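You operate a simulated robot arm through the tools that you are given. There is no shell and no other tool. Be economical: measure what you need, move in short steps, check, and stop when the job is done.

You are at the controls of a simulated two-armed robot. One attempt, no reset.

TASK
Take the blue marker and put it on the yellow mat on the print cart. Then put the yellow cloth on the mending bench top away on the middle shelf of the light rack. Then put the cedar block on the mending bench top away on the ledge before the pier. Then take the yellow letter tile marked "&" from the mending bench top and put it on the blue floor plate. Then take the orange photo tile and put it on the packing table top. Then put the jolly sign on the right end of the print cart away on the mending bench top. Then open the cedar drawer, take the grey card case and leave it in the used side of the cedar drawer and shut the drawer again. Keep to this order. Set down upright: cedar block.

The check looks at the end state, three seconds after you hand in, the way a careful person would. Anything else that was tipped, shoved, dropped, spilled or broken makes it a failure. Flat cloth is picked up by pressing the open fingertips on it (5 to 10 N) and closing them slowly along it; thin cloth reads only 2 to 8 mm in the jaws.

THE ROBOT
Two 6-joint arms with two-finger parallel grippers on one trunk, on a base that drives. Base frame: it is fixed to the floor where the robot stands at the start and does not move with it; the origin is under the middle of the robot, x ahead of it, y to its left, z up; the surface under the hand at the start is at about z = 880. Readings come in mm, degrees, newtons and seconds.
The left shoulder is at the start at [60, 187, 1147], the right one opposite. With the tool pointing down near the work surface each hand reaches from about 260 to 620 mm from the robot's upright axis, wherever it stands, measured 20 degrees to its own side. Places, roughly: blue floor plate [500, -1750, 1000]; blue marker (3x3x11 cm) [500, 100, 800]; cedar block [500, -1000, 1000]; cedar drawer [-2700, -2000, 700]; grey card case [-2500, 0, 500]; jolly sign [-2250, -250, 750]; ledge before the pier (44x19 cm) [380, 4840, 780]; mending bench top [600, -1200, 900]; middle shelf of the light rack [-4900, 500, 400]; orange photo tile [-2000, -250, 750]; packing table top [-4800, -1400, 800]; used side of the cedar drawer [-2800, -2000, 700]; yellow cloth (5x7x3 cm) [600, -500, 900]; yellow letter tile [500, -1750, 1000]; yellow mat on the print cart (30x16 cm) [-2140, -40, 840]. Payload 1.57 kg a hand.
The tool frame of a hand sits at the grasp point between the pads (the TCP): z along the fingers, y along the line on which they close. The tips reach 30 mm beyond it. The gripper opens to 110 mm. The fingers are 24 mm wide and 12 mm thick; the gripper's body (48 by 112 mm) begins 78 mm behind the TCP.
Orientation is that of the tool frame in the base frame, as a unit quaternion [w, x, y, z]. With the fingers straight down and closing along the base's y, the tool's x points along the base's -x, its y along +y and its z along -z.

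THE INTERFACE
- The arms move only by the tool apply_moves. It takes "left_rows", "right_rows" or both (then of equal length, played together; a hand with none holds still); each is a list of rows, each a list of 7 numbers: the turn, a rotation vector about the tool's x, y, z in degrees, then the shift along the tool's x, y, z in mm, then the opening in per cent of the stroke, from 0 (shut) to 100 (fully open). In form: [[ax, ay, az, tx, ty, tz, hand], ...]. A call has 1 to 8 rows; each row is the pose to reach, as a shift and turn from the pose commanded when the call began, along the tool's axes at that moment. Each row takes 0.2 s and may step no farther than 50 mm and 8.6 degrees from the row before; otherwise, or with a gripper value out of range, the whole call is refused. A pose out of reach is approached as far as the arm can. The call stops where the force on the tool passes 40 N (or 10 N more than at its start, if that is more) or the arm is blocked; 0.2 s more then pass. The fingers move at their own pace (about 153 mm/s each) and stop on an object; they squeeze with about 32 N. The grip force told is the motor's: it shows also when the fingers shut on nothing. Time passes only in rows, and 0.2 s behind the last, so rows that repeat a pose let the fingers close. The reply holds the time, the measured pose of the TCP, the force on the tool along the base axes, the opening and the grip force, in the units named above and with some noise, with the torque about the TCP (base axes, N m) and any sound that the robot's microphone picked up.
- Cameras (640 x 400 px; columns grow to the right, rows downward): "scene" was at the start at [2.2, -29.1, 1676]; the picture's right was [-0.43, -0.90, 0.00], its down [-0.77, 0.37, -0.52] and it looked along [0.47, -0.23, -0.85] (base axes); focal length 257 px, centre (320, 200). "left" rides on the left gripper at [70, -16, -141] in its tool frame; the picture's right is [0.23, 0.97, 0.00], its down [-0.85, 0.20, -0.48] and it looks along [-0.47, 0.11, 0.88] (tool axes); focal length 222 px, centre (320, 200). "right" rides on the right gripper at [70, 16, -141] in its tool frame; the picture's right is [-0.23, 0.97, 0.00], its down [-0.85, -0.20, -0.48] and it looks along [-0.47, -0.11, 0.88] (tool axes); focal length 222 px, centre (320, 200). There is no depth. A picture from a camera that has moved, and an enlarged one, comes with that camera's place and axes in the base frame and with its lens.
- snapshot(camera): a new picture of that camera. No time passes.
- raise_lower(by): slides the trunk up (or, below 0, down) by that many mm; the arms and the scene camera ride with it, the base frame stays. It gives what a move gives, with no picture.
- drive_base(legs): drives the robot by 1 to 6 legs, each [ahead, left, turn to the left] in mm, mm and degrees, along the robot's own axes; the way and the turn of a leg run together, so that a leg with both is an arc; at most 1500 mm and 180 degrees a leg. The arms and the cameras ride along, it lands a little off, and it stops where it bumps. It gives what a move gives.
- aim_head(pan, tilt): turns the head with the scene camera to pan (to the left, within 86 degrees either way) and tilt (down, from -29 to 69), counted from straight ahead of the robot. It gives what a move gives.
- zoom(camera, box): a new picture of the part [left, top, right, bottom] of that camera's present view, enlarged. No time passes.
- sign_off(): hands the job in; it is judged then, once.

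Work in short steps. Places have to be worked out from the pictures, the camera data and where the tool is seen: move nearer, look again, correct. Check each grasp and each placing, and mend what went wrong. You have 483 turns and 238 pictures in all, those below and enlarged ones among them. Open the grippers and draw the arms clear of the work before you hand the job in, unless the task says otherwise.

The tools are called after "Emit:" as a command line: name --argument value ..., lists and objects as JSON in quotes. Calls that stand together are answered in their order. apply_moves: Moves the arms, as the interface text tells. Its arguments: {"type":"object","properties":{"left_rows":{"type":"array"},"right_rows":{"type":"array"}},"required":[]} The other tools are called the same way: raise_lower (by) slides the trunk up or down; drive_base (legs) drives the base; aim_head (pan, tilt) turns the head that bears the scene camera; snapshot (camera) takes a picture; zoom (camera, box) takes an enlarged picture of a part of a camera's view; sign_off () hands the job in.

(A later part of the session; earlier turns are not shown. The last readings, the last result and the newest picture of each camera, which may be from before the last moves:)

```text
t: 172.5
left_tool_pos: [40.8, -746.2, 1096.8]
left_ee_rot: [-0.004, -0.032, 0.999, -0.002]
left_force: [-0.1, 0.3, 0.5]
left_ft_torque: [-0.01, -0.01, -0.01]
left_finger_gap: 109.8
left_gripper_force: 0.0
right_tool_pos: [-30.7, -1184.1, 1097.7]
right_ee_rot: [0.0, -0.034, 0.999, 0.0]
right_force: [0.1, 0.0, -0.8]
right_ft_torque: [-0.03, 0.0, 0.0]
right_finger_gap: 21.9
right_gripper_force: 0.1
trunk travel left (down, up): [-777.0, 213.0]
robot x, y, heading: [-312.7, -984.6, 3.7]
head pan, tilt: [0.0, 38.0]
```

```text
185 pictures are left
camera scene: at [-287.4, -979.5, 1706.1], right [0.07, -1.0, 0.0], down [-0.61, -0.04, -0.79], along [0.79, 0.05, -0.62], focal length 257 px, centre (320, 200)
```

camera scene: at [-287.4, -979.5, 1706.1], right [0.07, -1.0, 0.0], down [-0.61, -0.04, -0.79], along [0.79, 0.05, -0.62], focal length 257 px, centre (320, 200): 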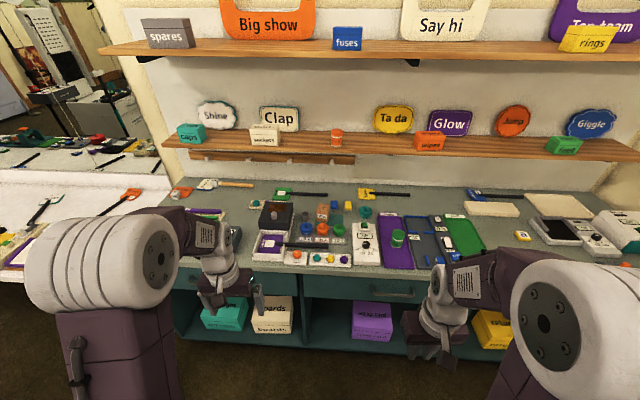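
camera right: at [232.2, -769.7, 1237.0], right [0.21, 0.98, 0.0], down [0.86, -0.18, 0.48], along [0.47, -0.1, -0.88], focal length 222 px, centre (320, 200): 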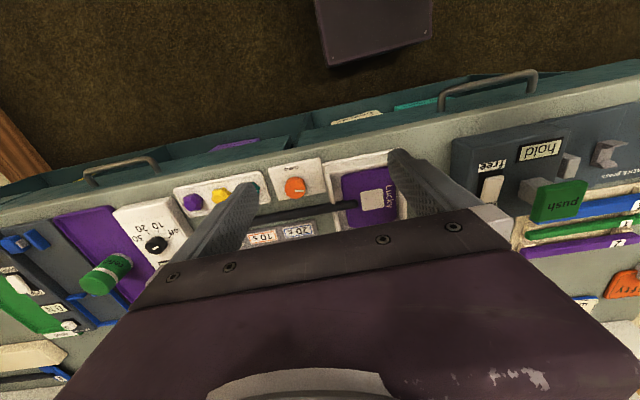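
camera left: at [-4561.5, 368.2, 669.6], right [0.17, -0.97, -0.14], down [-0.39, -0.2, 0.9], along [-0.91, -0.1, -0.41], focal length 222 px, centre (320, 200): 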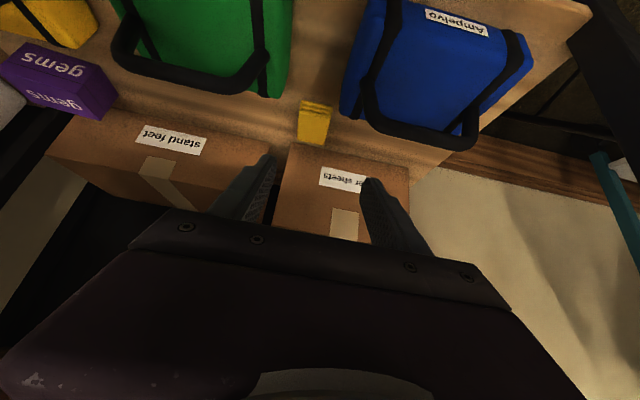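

I enlarge the bench's middle to find the cedar block.

Emit:
zoom --camera "scene" --box '[240, 175, 440, 275]'

Emit:
zoom --camera "scene" --box '[420, 170, 640, 280]'

```text
3.20 times, centred on (340, 225) of scene
camera zoom: at [-287.4, -979.5, 1706.1], right [0.07, -1.0, 0.0], down [-0.61, -0.04, -0.79], along [0.79, 0.05, -0.62], focal length 821 px, centre (256, 120)
```

zoom: 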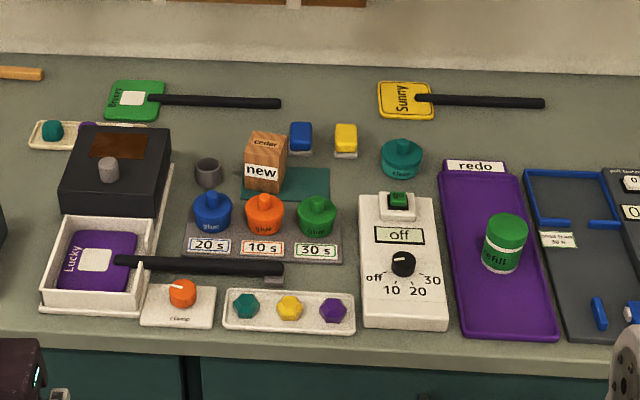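

```text
2.91 times, centred on (530, 225) of scene
camera zoom: at [-287.4, -979.5, 1706.1], right [0.07, -1.0, 0.0], down [-0.61, -0.04, -0.79], along [0.79, 0.05, -0.62], focal length 747 px, centre (-291, 127)
```

zoom: 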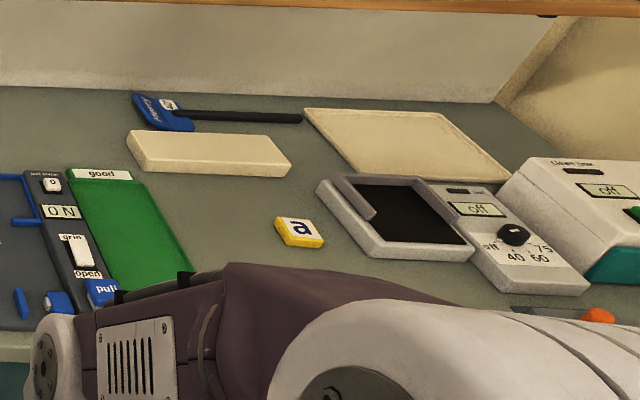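

The cedar block ("new") stands on a teal pad at about (598, -936), top ≈960. I straighten up and move so the left hand is in front of it.

Emit:
drive_base --legs '[[0, 0, -3.7], [330, -140, 0]]'

Emit:
aim_head --pan 20 --tilt 40

Emit:
snapshot --camera "scene"

Emit:
snapshot --camera "left"

```text
t: 175.3
left_tool_pos: [386.8, -908.0, 1096.1]
left_ee_rot: [-0.004, 0.001, 1.0, -0.002]
left_force: [-0.2, -0.8, 0.1]
left_ft_torque: [-0.04, -0.03, -0.02]
left_finger_gap: 110.2
left_gripper_force: 0.0
right_tool_pos: [284.3, -1341.2, 1097.0]
right_ee_rot: [0.001, -0.001, 1.0, 0.0]
right_force: [0.3, -0.9, -0.1]
right_ft_torque: [0.0, -0.02, 0.04]
right_finger_gap: 21.9
right_gripper_force: 0.0
trunk travel left (down, up): [-777.0, 213.0]
robot x, y, heading: [14.4, -1122.4, 0.2]
head pan, tilt: [0.0, 38.0]
```

```text
t: 176.1
left_tool_pos: [387.3, -909.9, 1095.9]
left_ee_rot: [-0.003, 0.0, 1.0, -0.002]
left_force: [-0.7, -0.4, 0.6]
left_ft_torque: [-0.02, 0.0, 0.02]
left_finger_gap: 109.9
left_gripper_force: 0.0
right_tool_pos: [285.2, -1341.4, 1097.2]
right_ee_rot: [0.0, -0.001, 1.0, 0.0]
right_force: [-0.6, -0.3, -0.1]
right_ft_torque: [0.01, -0.04, -0.01]
right_finger_gap: 21.9
right_gripper_force: 0.0
trunk travel left (down, up): [-777.0, 213.0]
robot x, y, heading: [17.2, -1121.3, 0.2]
head pan, tilt: [20.0, 40.0]
```

```text
182 pictures are left
camera scene: at [37.1, -1091.9, 1703.1], right [0.34, -0.94, 0.0], down [-0.6, -0.22, -0.77], along [0.72, 0.26, -0.64], focal length 257 px, centre (320, 200)
```

scene: 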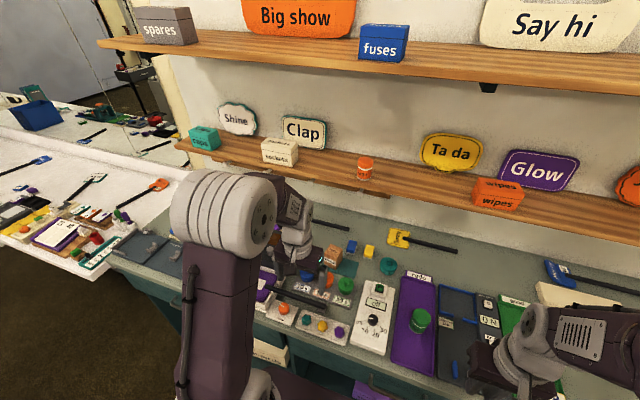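

```text
181 pictures are left
camera left: at [318.9, -925.7, 1238.9], right [-0.23, 0.97, 0.0], down [0.86, 0.2, 0.47], along [0.46, 0.1, -0.88], focal length 222 px, centre (320, 200)
```

left: 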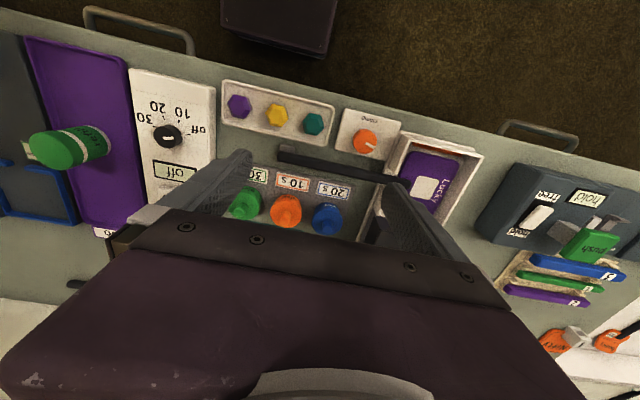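

The lower shelf's front edge is at (705, z 1185), leaving room. I move the hand over the block.

Emit:
apply_moves --left_rows '[[0, 0, 0, -40, -6, 0, 100], [0, 0, 0, -80, -12, 0, 100], [0, 0, 0, -120, -18, 0, 100], [0, 0, 0, -160, -24, 0, 100], [0, 0, 0, -180, -26, 0, 100]]'

Emit:
snapshot --camera "left"

Emit:
snapshot --camera "scene"

```text
t: 177.3
left_tool_pos: [568.5, -936.6, 1092.2]
left_ee_rot: [-0.004, 0.001, 1.0, -0.002]
left_force: [0.0, -0.1, -0.7]
left_ft_torque: [-0.01, -0.01, 0.02]
left_finger_gap: 110.0
left_gripper_force: 0.0
right_tool_pos: [286.3, -1343.0, 1097.5]
right_ee_rot: [0.0, -0.001, 1.0, 0.0]
right_force: [0.8, 0.3, 0.4]
right_ft_torque: [0.02, -0.01, 0.01]
right_finger_gap: 22.1
right_gripper_force: 0.2
trunk travel left (down, up): [-777.0, 213.0]
robot x, y, heading: [15.6, -1123.1, 0.3]
head pan, tilt: [20.0, 40.0]
```

```text
180 pictures are left
camera left: at [500.8, -952.0, 1236.0], right [-0.23, 0.97, 0.0], down [0.86, 0.2, 0.47], along [0.46, 0.1, -0.88], focal length 222 px, centre (320, 200)
```

left: 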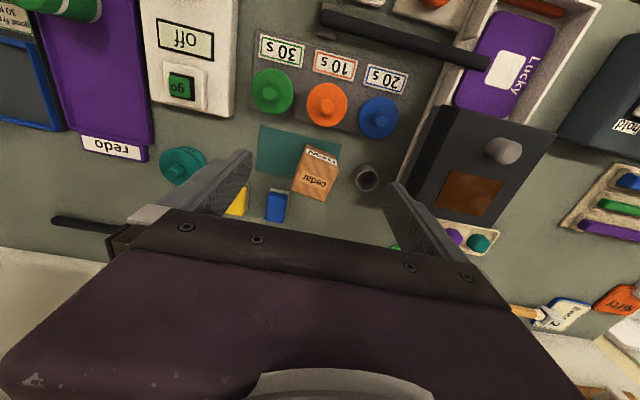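

```text
179 pictures are left
camera scene: at [37.5, -1091.3, 1703.1], right [0.34, -0.94, 0.0], down [-0.6, -0.22, -0.77], along [0.72, 0.26, -0.64], focal length 257 px, centre (320, 200)
```

scene: 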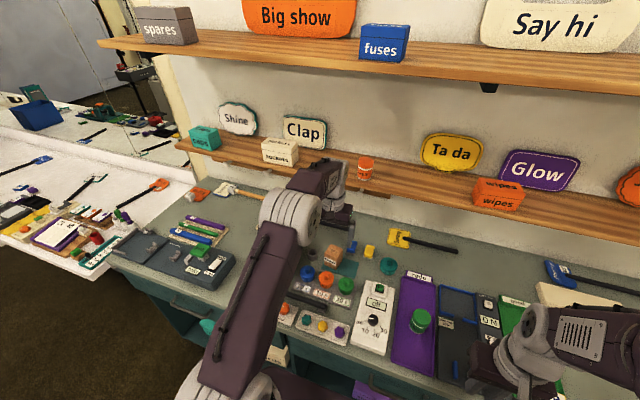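

The block is square to the bench, top centre at about (608, -935), ~50 mm wide in y. The grey cup is close on one side, so I use a 70 mm opening and descend partway.

Emit:
apply_moves --left_rows '[[0, 0, 0, -20, 1, 0, 65], [0, 0, 0, -39, 1.5, 0, 65], [0, 0, 0, -39, 1.5, 40, 65], [0, 0, 0, -39, 1.5, 80, 65]]'

Emit:
snapshot --camera "left"

```text
t: 178.3
left_tool_pos: [609.5, -936.8, 1012.7]
left_ee_rot: [-0.004, 0.001, 1.0, -0.002]
left_force: [-0.1, -1.5, -0.3]
left_ft_torque: [0.01, 0.02, 0.0]
left_finger_gap: 71.3
left_gripper_force: 0.0
right_tool_pos: [286.5, -1341.6, 1096.9]
right_ee_rot: [0.0, -0.001, 1.0, 0.0]
right_force: [0.0, -0.3, 0.5]
right_ft_torque: [0.01, 0.03, -0.01]
right_finger_gap: 22.0
right_gripper_force: 0.1
trunk travel left (down, up): [-777.0, 213.0]
robot x, y, heading: [16.8, -1116.9, 0.2]
head pan, tilt: [20.0, 40.0]
```

```text
178 pictures are left
camera left: at [540.9, -952.2, 1155.9], right [-0.23, 0.97, 0.0], down [0.86, 0.2, 0.47], along [0.46, 0.1, -0.88], focal length 222 px, centre (320, 200)
```

left: 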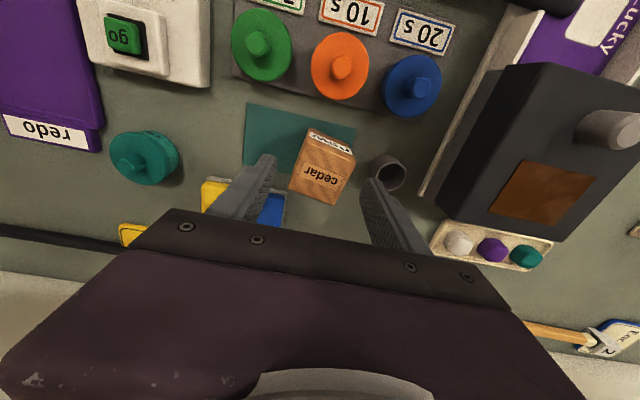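

Block spans y -957…-909, x 588…640, top ≈960. The cup's rim reaches y≈-887; I narrow to 60 mm, centre on y=-934, and grip high (TCP 945).

Emit:
apply_moves --left_rows '[[0, 0, 0, -2, 2, 0, 55], [0, 0, 0, -3, 2.5, 25, 55], [0, 0, 0, -3, 2.5, 50, 55], [0, 0, 0, -3, 2.5, 60, 55], [0, 0, 0, -3, 2.5, 68, 55]]'

Emit:
snapshot --camera "left"

```text
t: 179.5
left_tool_pos: [608.4, -930.2, 945.5]
left_ee_rot: [-0.004, 0.0, 1.0, -0.002]
left_force: [-0.4, -0.5, 0.4]
left_ft_torque: [0.02, 0.01, 0.0]
left_finger_gap: 60.4
left_gripper_force: 0.0
right_tool_pos: [285.9, -1341.6, 1097.4]
right_ee_rot: [0.0, -0.001, 1.0, -0.001]
right_force: [-0.2, 0.0, 0.4]
right_ft_torque: [0.0, 0.04, 0.01]
right_finger_gap: 21.9
right_gripper_force: 0.2
trunk travel left (down, up): [-777.0, 213.0]
robot x, y, heading: [17.4, -1123.2, 0.1]
head pan, tilt: [20.0, 40.0]
```

```text
177 pictures are left
camera left: at [540.7, -947.6, 1088.3], right [-0.23, 0.97, 0.0], down [0.86, 0.2, 0.47], along [0.46, 0.1, -0.88], focal length 222 px, centre (320, 200)
```

left: 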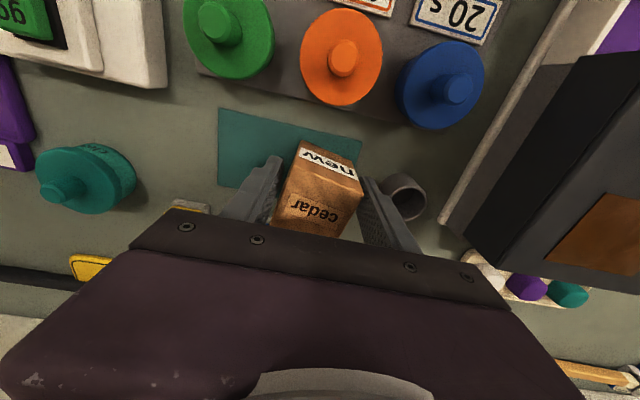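

The fingers straddle the block without touching the cup. I close.

Emit:
apply_moves --left_rows '[[0, 0, 0, 0, 0, 0, 48], [0, 0, 0, 0, 0, 0, 42], [0, 0, 0, 0, 0, 0, 30], [0, 0, 0, 0, 0, 0, 0], [0, 0, 0, 0, 0, 0, 0]]'

Emit:
apply_moves --left_rows '[[0, 0, 0, 0, 0, -8, 0], [0, 0, 0, 0, 0, -30, 0], [0, 0, 0, 0, 0, -70, 0], [0, 0, 0, 0, 0, -115, 0], [0, 0, 0, 30, 0, -145, 0], [0, 0, 0, 75, 0, -150, 0]]'

Emit:
snapshot --camera "left"

```text
t: 180.7
left_tool_pos: [608.6, -931.1, 945.3]
left_ee_rot: [-0.003, 0.001, 1.0, -0.002]
left_force: [0.0, 0.8, 0.0]
left_ft_torque: [0.07, 0.05, -0.01]
left_finger_gap: 51.2
left_gripper_force: 31.8
right_tool_pos: [284.2, -1341.4, 1097.6]
right_ee_rot: [0.001, -0.001, 1.0, 0.0]
right_force: [0.0, 0.2, -0.1]
right_ft_torque: [0.0, -0.01, -0.02]
right_finger_gap: 22.2
right_gripper_force: 0.0
trunk travel left (down, up): [-777.0, 213.0]
robot x, y, heading: [16.3, -1121.7, 0.1]
head pan, tilt: [20.0, 40.0]
```

```text
t: 182.1
left_tool_pos: [533.2, -930.6, 1099.7]
left_ee_rot: [-0.002, 0.0, 1.0, -0.002]
left_force: [-1.0, 0.0, -0.8]
left_ft_torque: [0.0, -0.05, 0.02]
left_finger_gap: 51.6
left_gripper_force: 32.4
right_tool_pos: [282.7, -1342.4, 1097.8]
right_ee_rot: [0.001, -0.002, 1.0, 0.001]
right_force: [0.0, -0.5, -0.3]
right_ft_torque: [0.0, -0.04, 0.0]
right_finger_gap: 22.1
right_gripper_force: 0.1
trunk travel left (down, up): [-777.0, 213.0]
robot x, y, heading: [14.7, -1123.4, 0.1]
head pan, tilt: [20.0, 40.0]
```

```text
176 pictures are left
camera left: at [463.7, -946.5, 1242.2], right [-0.23, 0.97, 0.0], down [0.86, 0.2, 0.48], along [0.46, 0.1, -0.88], focal length 222 px, centre (320, 200)
```

left: 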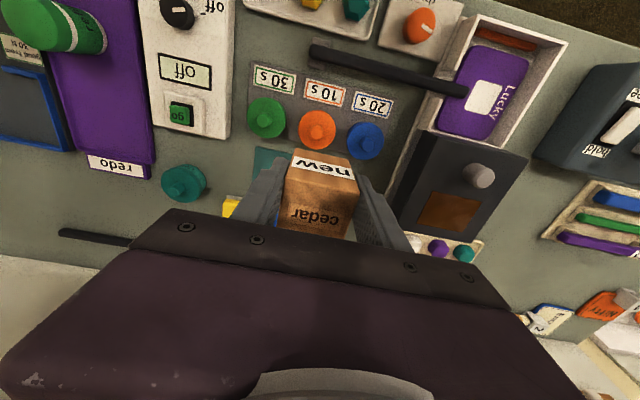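

Block held (51 mm). I retract, back off, and turn left to look along +y.

Emit:
apply_moves --left_rows '[[0, 0, 0, 45, 0, 0, 0], [0, 0, 0, 90, 0, 0, 0], [0, 0, 0, 135, 0, 0, 0], [0, 0, 0, 175, 0, 0, 0]]'

Emit:
drive_base --legs '[[-420, 0, 0], [0, 0, 90]]'

Emit:
aim_head --pan 0 --tilt 25

Emit:
snapshot --camera "scene"

```text
t: 183.1
left_tool_pos: [355.5, -930.3, 1099.0]
left_ee_rot: [-0.003, 0.001, 1.0, -0.002]
left_force: [0.2, -0.3, -0.4]
left_ft_torque: [-0.04, 0.0, 0.02]
left_finger_gap: 51.5
left_gripper_force: 32.1
right_tool_pos: [283.9, -1342.2, 1098.6]
right_ee_rot: [0.0, -0.001, 1.0, 0.001]
right_force: [-0.3, -0.4, 0.5]
right_ft_torque: [0.03, -0.06, 0.01]
right_finger_gap: 21.9
right_gripper_force: 0.2
trunk travel left (down, up): [-777.0, 213.0]
robot x, y, heading: [16.5, -1121.5, 0.2]
head pan, tilt: [20.0, 40.0]
```

```text
t: 189.5
left_tool_pos: [-590.4, -777.5, 1098.5]
left_ee_rot: [-0.001, -0.704, 0.71, -0.004]
left_force: [0.0, 0.2, -0.6]
left_ft_torque: [-0.02, 0.02, -0.03]
left_finger_gap: 51.5
left_gripper_force: 32.0
right_tool_pos: [-180.4, -853.4, 1096.6]
right_ee_rot: [0.0, -0.705, 0.71, -0.001]
right_force: [0.4, 0.4, 0.1]
right_ft_torque: [0.03, -0.03, 0.01]
right_finger_gap: 22.2
right_gripper_force: 0.0
trunk travel left (down, up): [-777.0, 213.0]
robot x, y, heading: [-405.0, -1125.1, 89.7]
head pan, tilt: [20.0, 40.0]
```

```text
t: 190.3
left_tool_pos: [-590.1, -776.5, 1099.0]
left_ee_rot: [-0.001, -0.703, 0.711, -0.004]
left_force: [0.0, 0.1, -0.7]
left_ft_torque: [-0.03, -0.04, -0.02]
left_finger_gap: 51.4
left_gripper_force: 31.9
right_tool_pos: [-181.2, -853.8, 1095.7]
right_ee_rot: [0.0, -0.705, 0.71, 0.0]
right_force: [-0.1, 0.2, -0.1]
right_ft_torque: [0.01, -0.03, -0.01]
right_finger_gap: 22.0
right_gripper_force: 0.1
trunk travel left (down, up): [-777.0, 213.0]
robot x, y, heading: [-401.2, -1123.6, 89.6]
head pan, tilt: [0.0, 25.0]
```

```text
175 pictures are left
camera scene: at [-403.1, -1088.6, 1726.4], right [1.0, -0.01, 0.0], down [0.0, -0.42, -0.91], along [0.01, 0.91, -0.42], focal length 257 px, centre (320, 200)
```

scene: 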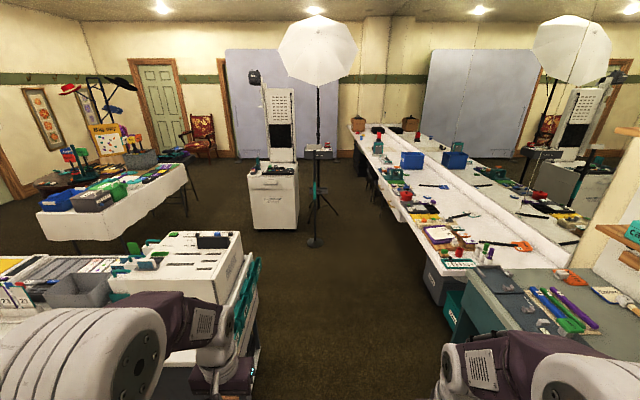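

A light stand (x≈-430, y≈1500) and a cabinet stand in the way; the passage between table 2 (x<-1900) and the cabinet (x≈-1230) is ~670 wide. I go to y≈500 and strafe left, then look.

Emit:
drive_base --legs '[[1500, 0, 0], [100, 0, 0], [0, 1150, 0.4]]'

Emit:
aim_head --pan 0 --tilt 35

Emit:
snapshot --camera "scene"

```text
t: 204.0
left_tool_pos: [-1716.8, 834.3, 1098.6]
left_ee_rot: [0.0, 0.709, -0.705, 0.004]
left_force: [-0.4, -0.3, -1.3]
left_ft_torque: [0.0, 0.01, 0.0]
left_finger_gap: 51.7
left_gripper_force: 32.2
right_tool_pos: [-1306.2, 764.9, 1097.3]
right_ee_rot: [0.001, 0.711, -0.703, 0.0]
right_force: [-0.4, 0.3, -0.7]
right_ft_torque: [-0.01, 0.03, -0.01]
right_finger_gap: 21.9
right_gripper_force: 0.1
trunk travel left (down, up): [-777.0, 213.0]
robot x, y, heading: [-1521.4, 489.9, 90.6]
head pan, tilt: [0.0, 25.0]
```

```text
t: 204.7
left_tool_pos: [-1717.5, 833.8, 1099.3]
left_ee_rot: [0.002, 0.709, -0.705, 0.004]
left_force: [-0.7, -0.3, -1.5]
left_ft_torque: [0.0, -0.01, -0.02]
left_finger_gap: 51.7
left_gripper_force: 32.2
right_tool_pos: [-1306.2, 765.0, 1097.8]
right_ee_rot: [0.0, 0.711, -0.703, 0.0]
right_force: [-0.4, 0.0, 0.2]
right_ft_torque: [-0.01, -0.01, -0.01]
right_finger_gap: 22.0
right_gripper_force: 0.2
trunk travel left (down, up): [-777.0, 213.0]
robot x, y, heading: [-1522.2, 493.3, 90.5]
head pan, tilt: [0.0, 35.0]
```

```text
174 pictures are left
camera scene: at [-1525.2, 522.6, 1710.7], right [1.0, 0.01, 0.0], down [0.01, -0.57, -0.82], along [-0.01, 0.82, -0.57], focal length 257 px, centre (320, 200)
```

scene: 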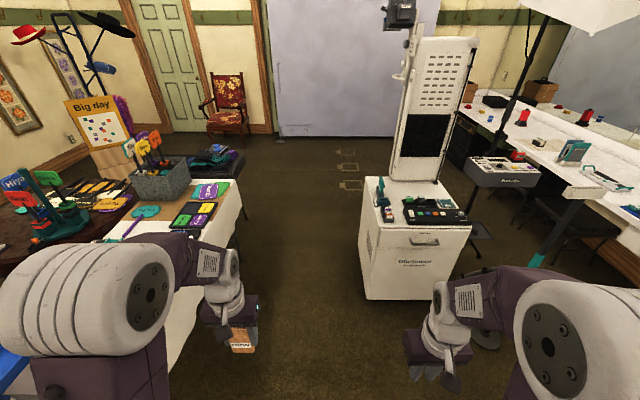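

The passage is about 900 mm wide. I shift a bit left and drive through to y≈2900.

Emit:
drive_base --legs '[[300, 90, -0.5], [1300, 0, 0], [900, 0, 0]]'

Emit:
aim_head --pan -45 --tilt 30

Emit:
snapshot --camera "scene"

```text
t: 217.3
left_tool_pos: [-1846.5, 3344.8, 1099.5]
left_ee_rot: [0.0, 0.713, -0.701, 0.004]
left_force: [-0.1, 0.0, 0.0]
left_ft_torque: [-0.01, -0.02, 0.0]
left_finger_gap: 51.3
left_gripper_force: 32.8
right_tool_pos: [-1435.3, 3279.0, 1097.9]
right_ee_rot: [0.0, 0.714, -0.7, 0.0]
right_force: [-0.8, -0.3, -0.3]
right_ft_torque: [0.01, -0.02, -0.04]
right_finger_gap: 22.0
right_gripper_force: 0.0
trunk travel left (down, up): [-777.0, 213.0]
robot x, y, heading: [-1651.8, 3008.9, 91.2]
head pan, tilt: [0.0, 35.0]
```

```text
t: 218.4
left_tool_pos: [-1846.3, 3347.0, 1098.8]
left_ee_rot: [0.001, 0.713, -0.701, 0.004]
left_force: [0.1, 0.8, -1.5]
left_ft_torque: [0.0, -0.02, -0.01]
left_finger_gap: 51.3
left_gripper_force: 31.7
right_tool_pos: [-1434.3, 3278.7, 1096.7]
right_ee_rot: [0.0, 0.713, -0.701, 0.001]
right_force: [-0.5, -1.0, -0.1]
right_ft_torque: [-0.02, 0.04, 0.0]
right_finger_gap: 22.0
right_gripper_force: 0.1
trunk travel left (down, up): [-777.0, 213.0]
robot x, y, heading: [-1650.2, 3005.6, 91.0]
head pan, tilt: [-45.0, 30.0]
```

```text
173 pictures are left
camera scene: at [-1586.1, 3012.5, 1718.5], right [0.72, -0.69, 0.0], down [-0.35, -0.36, -0.87], along [0.6, 0.62, -0.5], focal length 257 px, centre (320, 200)
```

scene: 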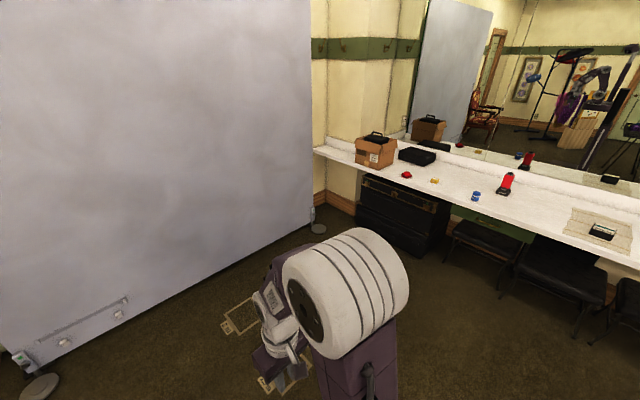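

The ledge is the narrow strip at the far end of the white desk, left of the cardboard box. I turn to face +x and approach.

Emit:
drive_base --legs '[[0, 0, -91], [1250, 0, 0], [0, 1150, 0]]'

Emit:
aim_head --pan 35 --tilt 42

Emit:
snapshot --camera "scene"

```text
t: 234.0
left_tool_pos: [-59.8, 4343.5, 1099.3]
left_ee_rot: [-0.004, 0.009, 1.0, -0.002]
left_force: [-0.4, -0.4, -0.5]
left_ft_torque: [0.01, 0.01, -0.01]
left_finger_gap: 51.5
left_gripper_force: 31.9
right_tool_pos: [-139.4, 3934.8, 1098.2]
right_ee_rot: [0.001, 0.007, 1.0, 0.0]
right_force: [0.6, 0.5, -0.1]
right_ft_torque: [0.03, -0.03, -0.03]
right_finger_gap: 21.9
right_gripper_force: 0.0
trunk travel left (down, up): [-777.0, 213.0]
robot x, y, heading: [-407.3, 4160.3, -0.6]
head pan, tilt: [-45.0, 30.0]
```

```text
t: 235.5
left_tool_pos: [-60.0, 4344.7, 1097.6]
left_ee_rot: [-0.004, 0.008, 1.0, -0.002]
left_force: [-0.2, 0.4, -0.2]
left_ft_torque: [0.01, -0.01, -0.01]
left_finger_gap: 51.5
left_gripper_force: 32.8
right_tool_pos: [-138.9, 3935.5, 1097.9]
right_ee_rot: [0.0, 0.006, 1.0, 0.0]
right_force: [-0.8, 0.8, 0.4]
right_ft_torque: [0.0, 0.02, -0.03]
right_finger_gap: 22.1
right_gripper_force: 0.1
trunk travel left (down, up): [-777.0, 213.0]
robot x, y, heading: [-406.5, 4163.2, -0.9]
head pan, tilt: [35.0, 42.0]
```

```text
172 pictures are left
camera scene: at [-395.2, 4208.2, 1700.2], right [0.56, -0.83, 0.0], down [-0.55, -0.38, -0.74], along [0.61, 0.42, -0.67], focal length 257 px, centre (320, 200)
```

scene: 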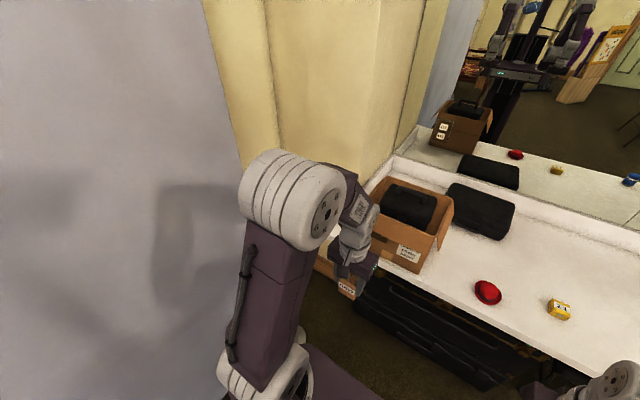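

My arm hides the ledge; I look with the left wrist camera and a wider head angle.

Emit:
snapshot --camera "left"

Emit:
apply_moves --left_rows '[[0, 0, 0, 0, -40, -20, 0], [0, 0, 0, 0, -80, -40, 0], [0, 0, 0, 0, -120, -60, 0], [0, 0, 0, 0, -150, -80, 0]]'

Emit:
aim_head --pan 45 --tilt 35

Emit:
snapshot --camera "scene"

```text
171 pictures are left
camera left: at [-128.4, 4329.0, 1241.8], right [-0.21, 0.98, 0.0], down [0.86, 0.19, 0.47], along [0.46, 0.1, -0.88], focal length 222 px, centre (320, 200)
```

left: 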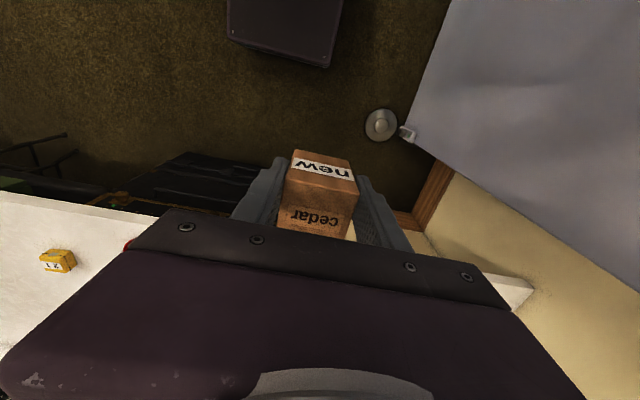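

```text
t: 236.5
left_tool_pos: [-63.2, 4191.9, 1176.4]
left_ee_rot: [-0.004, 0.008, 1.0, -0.002]
left_force: [-0.3, 0.4, -0.1]
left_ft_torque: [0.01, -0.02, 0.02]
left_finger_gap: 51.3
left_gripper_force: 32.0
right_tool_pos: [-139.5, 3933.8, 1098.3]
right_ee_rot: [0.0, 0.007, 1.0, 0.0]
right_force: [0.9, 0.1, 0.0]
right_ft_torque: [0.03, 0.03, -0.01]
right_finger_gap: 21.9
right_gripper_force: 0.1
trunk travel left (down, up): [-777.0, 213.0]
robot x, y, heading: [-404.5, 4160.9, -0.7]
head pan, tilt: [35.0, 42.0]
```

```text
t: 237.3
left_tool_pos: [-61.6, 4192.6, 1176.1]
left_ee_rot: [-0.005, 0.009, 1.0, -0.002]
left_force: [0.4, -0.1, -0.5]
left_ft_torque: [0.01, 0.0, -0.02]
left_finger_gap: 51.4
left_gripper_force: 32.1
right_tool_pos: [-139.2, 3934.7, 1098.6]
right_ee_rot: [0.001, 0.006, 1.0, 0.0]
right_force: [-0.6, 0.3, -0.1]
right_ft_torque: [0.02, 0.01, 0.0]
right_finger_gap: 22.0
right_gripper_force: 0.0
trunk travel left (down, up): [-777.0, 213.0]
robot x, y, heading: [-404.8, 4162.1, -0.9]
head pan, tilt: [45.0, 35.0]
```

```text
170 pictures are left
camera scene: at [-401.3, 4222.5, 1710.7], right [0.7, -0.72, 0.0], down [-0.41, -0.4, -0.82], along [0.59, 0.57, -0.57], focal length 257 px, centre (320, 200)
```

scene: 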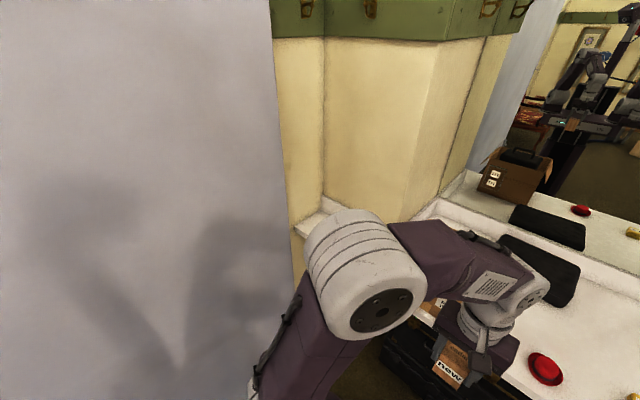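

Ledge runs to y≈5035, front edge x≈300; the backdrop ends at x≈0. I drive to about (-80, 4390) and then reach left-ahead.

Emit:
drive_base --legs '[[0, 225, 0.8], [320, 0, 0]]'

Emit:
aim_head --pan 50 --tilt 45

Emit:
snapshot --camera "scene"

Emit:
snapshot --camera "left"

```text
t: 240.7
left_tool_pos: [260.8, 4422.6, 1177.5]
left_ee_rot: [-0.002, 0.002, 1.0, -0.001]
left_force: [0.0, 0.1, -0.8]
left_ft_torque: [0.0, 0.02, 0.0]
left_finger_gap: 51.5
left_gripper_force: 31.9
right_tool_pos: [187.8, 4163.3, 1098.6]
right_ee_rot: [0.001, 0.0, 1.0, -0.001]
right_force: [-0.3, -0.3, -0.6]
right_ft_torque: [-0.05, -0.03, -0.01]
right_finger_gap: 22.0
right_gripper_force: 0.1
trunk travel left (down, up): [-777.0, 213.0]
robot x, y, heading: [-81.0, 4385.1, 0.1]
head pan, tilt: [45.0, 35.0]
```

```text
t: 241.4
left_tool_pos: [262.7, 4421.6, 1176.1]
left_ee_rot: [-0.003, 0.001, 1.0, -0.002]
left_force: [-0.9, 0.3, -0.9]
left_ft_torque: [0.01, 0.05, -0.03]
left_finger_gap: 51.3
left_gripper_force: 32.2
right_tool_pos: [189.3, 4162.9, 1097.1]
right_ee_rot: [0.0, -0.001, 1.0, 0.0]
right_force: [0.3, 0.2, 0.1]
right_ft_torque: [0.0, 0.03, 0.0]
right_finger_gap: 22.3
right_gripper_force: 0.0
trunk travel left (down, up): [-777.0, 213.0]
robot x, y, heading: [-77.4, 4383.8, -0.1]
head pan, tilt: [50.0, 45.0]
```

```text
169 pictures are left
camera scene: at [-85.9, 4447.1, 1695.9], right [0.77, -0.64, 0.0], down [-0.45, -0.54, -0.71], along [0.45, 0.54, -0.71], focal length 257 px, centre (320, 200)
```

scene: 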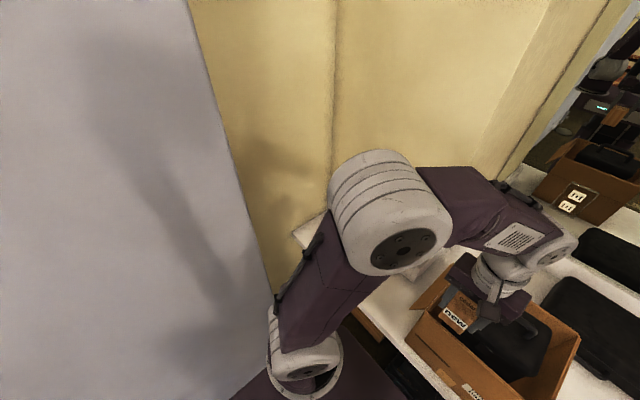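

```text
168 pictures are left
camera left: at [195.0, 4405.9, 1320.1], right [-0.22, 0.97, 0.0], down [0.86, 0.2, 0.47], along [0.46, 0.1, -0.88], focal length 222 px, centre (320, 200)
```

left: 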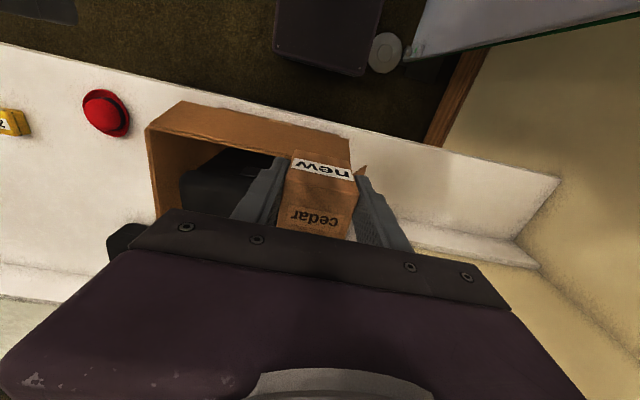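

The ledge spans x 276–480, y 4620–5060 with the box ending at y≈4490. I move the hand over (378, 4800).

Emit:
apply_moves --left_rows '[[0, 0, 0, -14, 45, 0, 0], [0, 0, 0, -28, 90, 0, 0], [0, 0, 0, -42, 135, 0, 0], [0, 0, 0, -56, 180, 0, 0], [0, 0, 0, -70, 225, 0, 0], [0, 0, 0, -84, 270, 0, 0], [0, 0, 0, -98, 315, 0, 0], [0, 0, 0, -112, 360, 0, 0]]'

Emit:
snapshot --camera "left"

Emit:
snapshot --camera "scene"

```text
t: 243.2
left_tool_pos: [374.1, 4783.6, 1173.7]
left_ee_rot: [-0.004, 0.001, 1.0, -0.002]
left_force: [0.0, 0.7, -0.9]
left_ft_torque: [0.0, 0.0, -0.02]
left_finger_gap: 51.4
left_gripper_force: 31.9
right_tool_pos: [189.8, 4164.0, 1097.6]
right_ee_rot: [-0.001, -0.001, 1.0, -0.001]
right_force: [-0.5, 0.7, -0.9]
right_ft_torque: [-0.01, 0.0, 0.04]
right_finger_gap: 21.9
right_gripper_force: 0.1
trunk travel left (down, up): [-777.0, 213.0]
robot x, y, heading: [-77.9, 4386.4, 0.1]
head pan, tilt: [50.0, 45.0]
```

```text
167 pictures are left
camera left: at [306.2, 4767.4, 1316.4], right [-0.22, 0.97, 0.0], down [0.86, 0.2, 0.47], along [0.46, 0.1, -0.88], focal length 222 px, centre (320, 200)
```

left: 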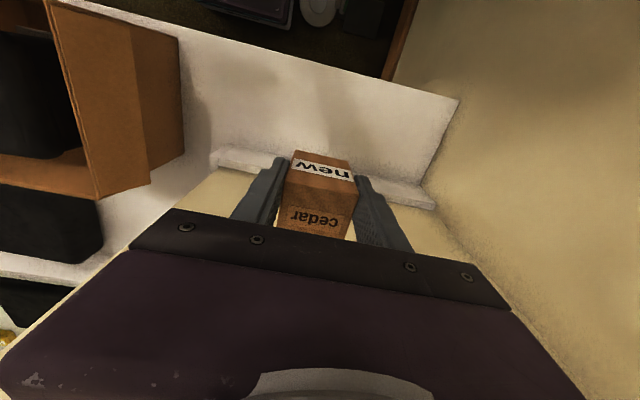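

```text
166 pictures are left
camera scene: at [-85.3, 4450.0, 1695.8], right [0.77, -0.64, 0.0], down [-0.46, -0.54, -0.71], along [0.45, 0.54, -0.71], focal length 257 px, centre (320, 200)
```

scene: 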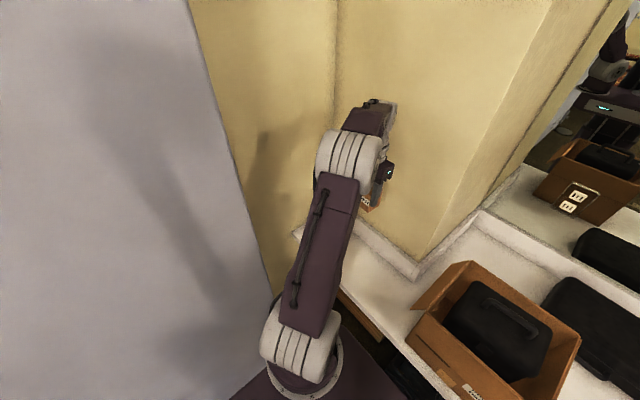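

The hand is well over the ledge. I lower 290 mm, keeping clear of contact.

Emit:
apply_moves --left_rows '[[0, 0, 0, -4, 5, 45, 0], [0, 0, 0, -4, 10, 90, 0], [0, 0, 0, -4, 15, 135, 0], [0, 0, 0, -4, 15, 180, 0], [0, 0, 0, -4, 15, 225, 0], [0, 0, 0, -4, 15, 265, 0], [0, 0, 0, -4, 15, 295, 0]]'

Emit:
snapshot --camera "left"

```text
t: 244.8
left_tool_pos: [378.2, 4794.6, 878.1]
left_ee_rot: [-0.003, 0.002, 1.0, -0.002]
left_force: [0.3, -0.6, -1.0]
left_ft_torque: [-0.01, 0.05, 0.0]
left_finger_gap: 51.5
left_gripper_force: 31.3
right_tool_pos: [188.9, 4163.3, 1098.6]
right_ee_rot: [0.0, -0.001, 1.0, -0.001]
right_force: [0.7, 0.0, -0.2]
right_ft_torque: [0.02, -0.02, 0.03]
right_finger_gap: 22.1
right_gripper_force: 0.1
trunk travel left (down, up): [-777.0, 213.0]
robot x, y, heading: [-80.3, 4386.7, 0.2]
head pan, tilt: [50.0, 45.0]
```

```text
165 pictures are left
camera left: at [310.0, 4778.9, 1021.6], right [-0.22, 0.97, 0.0], down [0.86, 0.2, 0.47], along [0.46, 0.1, -0.88], focal length 222 px, centre (320, 200)
```

left: 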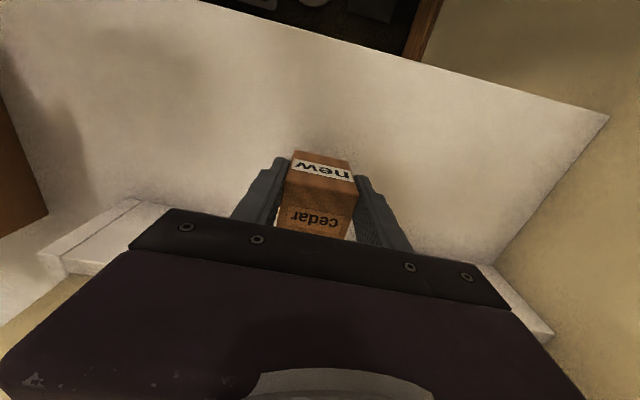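

Now finer steps down until contact.

Emit:
apply_moves --left_rows '[[0, 0, 0, 0, 0, 6, 0], [0, 0, 0, 0, 0, 12, 0], [0, 0, 0, 0, 0, 18, 0], [0, 0, 0, 0, 0, 22, 0], [0, 0, 0, 0, 0, 24, 0], [0, 0, 0, 0, 0, 26, 0], [0, 0, 0, 0, 0, 28, 0]]'

```text
t: 246.4
left_tool_pos: [378.0, 4794.5, 852.8]
left_ee_rot: [-0.004, 0.002, 1.0, -0.002]
left_force: [-0.1, -0.1, -0.7]
left_ft_torque: [-0.01, -0.04, 0.02]
left_finger_gap: 51.5
left_gripper_force: 32.3
right_tool_pos: [188.9, 4162.9, 1098.2]
right_ee_rot: [0.0, 0.0, 1.0, 0.0]
right_force: [0.5, 0.4, 0.5]
right_ft_torque: [0.0, 0.02, -0.04]
right_finger_gap: 21.9
right_gripper_force: 0.1
trunk travel left (down, up): [-777.0, 213.0]
robot x, y, heading: [-78.1, 4383.7, 0.3]
head pan, tilt: [50.0, 45.0]
```

Emit:
apply_moves --left_rows '[[0, 0, 0, 0, 0, 2, 0], [0, 0, 0, 0, 0, 4, 0], [0, 0, 0, 0, 0, 6, 0], [0, 0, 0, 0, 0, 8, 0], [0, 0, 0, 0, 0, 10, 0], [0, 0, 0, 0, 0, 12, 0]]'

```text
t: 247.8
left_tool_pos: [377.7, 4795.9, 843.0]
left_ee_rot: [-0.002, 0.002, 1.0, -0.001]
left_force: [-0.8, -1.6, 14.9]
left_ft_torque: [0.14, -0.24, -0.01]
left_finger_gap: 51.5
left_gripper_force: 31.9
right_tool_pos: [186.8, 4160.9, 1097.9]
right_ee_rot: [0.001, -0.001, 1.0, 0.001]
right_force: [-0.6, 0.2, -0.3]
right_ft_torque: [-0.02, 0.01, 0.0]
right_finger_gap: 21.8
right_gripper_force: 0.0
trunk travel left (down, up): [-777.0, 213.0]
robot x, y, heading: [-78.8, 4382.6, 0.2]
head pan, tilt: [50.0, 45.0]
```

Contact at 15 N, upright. I open and rise, then check.

Emit:
apply_moves --left_rows '[[0, 0, 0, 0, 0, -1, 20], [0, 0, 0, 0, 0, -1, 48], [0, 0, 0, 0, 0, -1, 52], [0, 0, 0, 0, 0, -1, 60], [0, 0, 0, 0, 0, -1, 75], [0, 0, 0, 0, 0, -20, 75], [0, 0, 0, 0, 0, -65, 75]]'

Emit:
apply_moves --left_rows '[[0, 0, 0, 0, 0, -45, 75], [0, 0, 0, 0, 0, -90, 75], [0, 0, 0, 0, 0, -135, 75], [0, 0, 0, 0, 0, -180, 75], [0, 0, 0, 0, 0, -220, 75]]'

Emit:
snapshot --camera "left"

```text
t: 249.4
left_tool_pos: [378.6, 4795.5, 906.0]
left_ee_rot: [-0.003, 0.002, 1.0, -0.001]
left_force: [-0.8, -0.4, 0.0]
left_ft_torque: [-0.03, -0.02, 0.03]
left_finger_gap: 82.5
left_gripper_force: 0.1
right_tool_pos: [188.2, 4163.2, 1097.3]
right_ee_rot: [0.0, 0.0, 1.0, 0.0]
right_force: [-0.5, 0.5, -0.8]
right_ft_torque: [0.01, -0.01, 0.03]
right_finger_gap: 22.1
right_gripper_force: 0.1
trunk travel left (down, up): [-777.0, 213.0]
robot x, y, heading: [-81.0, 4384.2, 0.1]
head pan, tilt: [50.0, 45.0]
```

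```text
t: 250.6
left_tool_pos: [378.5, 4794.4, 1128.1]
left_ee_rot: [-0.003, 0.002, 1.0, -0.002]
left_force: [-0.6, -0.5, 0.1]
left_ft_torque: [0.01, 0.0, -0.01]
left_finger_gap: 82.5
left_gripper_force: 0.1
right_tool_pos: [188.7, 4162.5, 1098.5]
right_ee_rot: [0.0, -0.001, 1.0, -0.001]
right_force: [0.3, 0.1, 0.3]
right_ft_torque: [0.0, 0.01, 0.01]
right_finger_gap: 21.8
right_gripper_force: 0.1
trunk travel left (down, up): [-777.0, 213.0]
robot x, y, heading: [-80.5, 4384.3, 0.0]
head pan, tilt: [50.0, 45.0]
```

```text
164 pictures are left
camera left: at [310.8, 4777.9, 1270.5], right [-0.22, 0.97, 0.0], down [0.86, 0.2, 0.47], along [0.46, 0.1, -0.88], focal length 222 px, centre (320, 200)
```

left: 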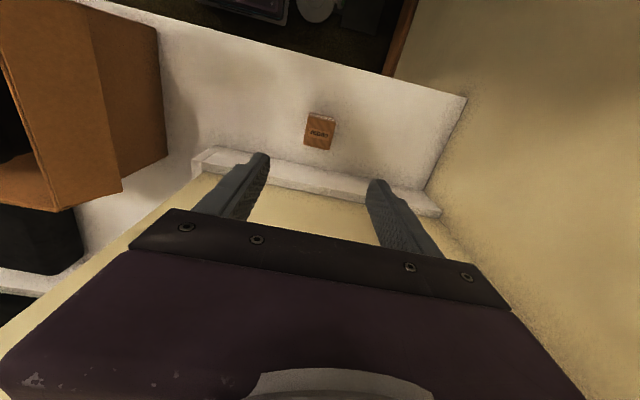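

The block stands upright on the ledge. I retract and drive back the way I came.

Emit:
apply_moves --left_rows '[[0, 0, 0, 14, -45, 0, 75], [0, 0, 0, 28, -90, 0, 75], [0, 0, 0, 42, -135, 0, 75], [0, 0, 0, 56, -180, 0, 100], [0, 0, 0, 75, -200, 0, 100], [0, 0, 0, 112, -220, 0, 100]]'

Emit:
drive_base --legs '[[-350, 0, 0], [0, -1300, 0], [-1200, 0, 0], [0, 0, 90]]'

```text
t: 252.0
left_tool_pos: [264.2, 4577.4, 1126.4]
left_ee_rot: [-0.003, 0.002, 1.0, -0.001]
left_force: [-0.8, 0.3, 0.2]
left_ft_torque: [0.04, -0.05, 0.02]
left_finger_gap: 110.0
left_gripper_force: 0.1
right_tool_pos: [187.0, 4161.9, 1096.8]
right_ee_rot: [0.0, 0.0, 1.0, 0.0]
right_force: [-1.0, 0.1, -0.1]
right_ft_torque: [-0.05, 0.0, 0.01]
right_finger_gap: 21.9
right_gripper_force: 0.0
trunk travel left (down, up): [-777.0, 213.0]
robot x, y, heading: [-81.2, 4385.6, -0.1]
head pan, tilt: [50.0, 45.0]
```

```text
t: 270.0
left_tool_pos: [-1853.1, 3470.7, 1126.1]
left_ee_rot: [-0.001, -0.705, 0.71, -0.004]
left_force: [0.3, -0.8, 0.5]
left_ft_torque: [0.0, -0.02, -0.02]
left_finger_gap: 109.9
left_gripper_force: 0.1
right_tool_pos: [-1438.5, 3392.6, 1098.1]
right_ee_rot: [0.0, -0.706, 0.709, 0.0]
right_force: [0.0, -0.2, 0.0]
right_ft_torque: [0.02, -0.05, 0.01]
right_finger_gap: 22.1
right_gripper_force: 0.0
trunk travel left (down, up): [-777.0, 213.0]
robot x, y, heading: [-1660.5, 3126.0, 89.8]
head pan, tilt: [50.0, 45.0]
```

Continue back to the bench area.

Emit:
drive_base --legs '[[-1400, 0, 0], [-1230, 0, 0]]'

Emit:
drive_base --legs '[[0, -1230, 0], [-1400, 0, 0], [-450, 0, 0]]'

Emit:
aim_head --pan -80 --tilt 35

Emit:
snapshot --camera "scene"

```text
t: 282.9
left_tool_pos: [-1866.5, 826.0, 1124.2]
left_ee_rot: [-0.001, -0.7, 0.714, -0.003]
left_force: [0.6, 0.3, 0.1]
left_ft_torque: [-0.01, 0.01, -0.03]
left_finger_gap: 109.8
left_gripper_force: 0.0
right_tool_pos: [-1452.5, 741.1, 1098.3]
right_ee_rot: [0.0, -0.701, 0.713, 0.0]
right_force: [0.1, 0.4, -0.3]
right_ft_torque: [0.0, 0.02, 0.02]
right_finger_gap: 21.8
right_gripper_force: 0.0
trunk travel left (down, up): [-777.0, 213.0]
robot x, y, heading: [-1678.9, 477.0, 89.3]
head pan, tilt: [50.0, 45.0]
```

```text
t: 297.8
left_tool_pos: [-690.2, -1024.6, 1124.8]
left_ee_rot: [-0.001, -0.701, 0.713, -0.005]
left_force: [0.3, -0.3, 0.4]
left_ft_torque: [0.01, 0.0, -0.01]
left_finger_gap: 109.9
left_gripper_force: 0.0
right_tool_pos: [-277.5, -1107.4, 1097.2]
right_ee_rot: [0.001, -0.704, 0.71, 0.0]
right_force: [-0.3, -0.2, -0.4]
right_ft_torque: [0.0, 0.01, 0.01]
right_finger_gap: 21.9
right_gripper_force: 0.0
trunk travel left (down, up): [-777.0, 213.0]
robot x, y, heading: [-503.6, -1372.0, 89.3]
head pan, tilt: [50.0, 45.0]
```

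```text
t: 299.9
left_tool_pos: [-691.0, -1024.6, 1124.9]
left_ee_rot: [-0.001, -0.702, 0.712, -0.003]
left_force: [-0.4, 0.3, 0.2]
left_ft_torque: [0.0, 0.0, -0.01]
left_finger_gap: 109.8
left_gripper_force: 0.1
right_tool_pos: [-277.3, -1107.9, 1097.0]
right_ee_rot: [0.0, -0.703, 0.712, 0.0]
right_force: [0.7, -0.5, 0.3]
right_ft_torque: [-0.01, 0.01, -0.04]
right_finger_gap: 22.0
right_gripper_force: 0.2
trunk travel left (down, up): [-777.0, 213.0]
robot x, y, heading: [-499.3, -1374.2, 89.6]
head pan, tilt: [-80.0, 35.0]
```

```text
163 pictures are left
camera scene: at [-414.5, -1418.8, 1710.7], right [0.16, -0.99, 0.0], down [-0.57, -0.09, -0.82], along [0.81, 0.13, -0.57], focal length 257 px, centre (320, 200)
```

scene: 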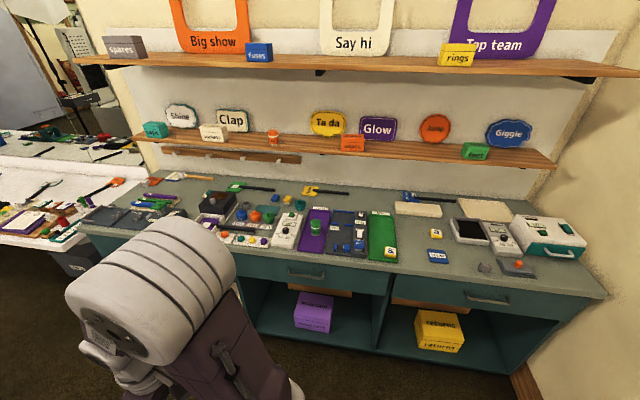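

Good view of the bench's right half. I enlarge it.

Emit:
zoom --camera "scene" --box '[360, 180, 600, 290]'

Emit:
zoom --camera "scene" --box '[200, 170, 420, 280]'

```text
2.67 times, centred on (480, 235) of scene
camera zoom: at [-414.5, -1418.8, 1710.7], right [0.16, -0.99, 0.0], down [-0.57, -0.09, -0.82], along [0.81, 0.13, -0.57], focal length 684 px, centre (-107, 107)
```

zoom: 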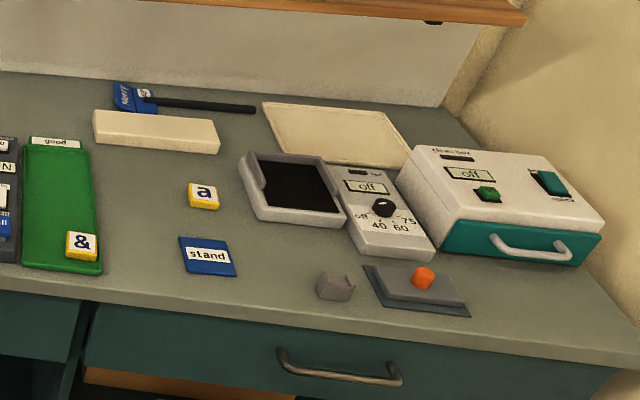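

```text
2.91 times, centred on (310, 225) of scene
camera zoom: at [-414.5, -1418.8, 1710.7], right [0.16, -0.99, 0.0], down [-0.57, -0.09, -0.82], along [0.81, 0.13, -0.57], focal length 747 px, centre (349, 127)
```

zoom: 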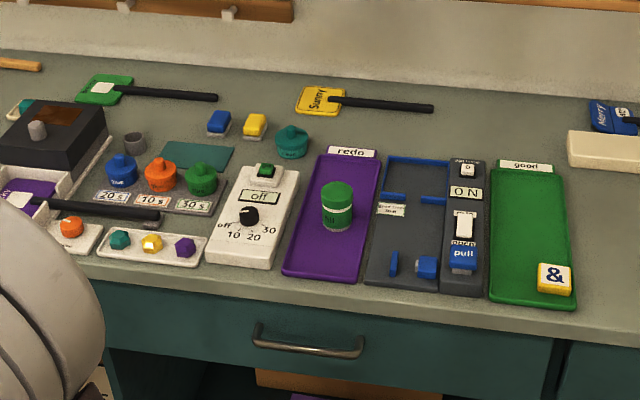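

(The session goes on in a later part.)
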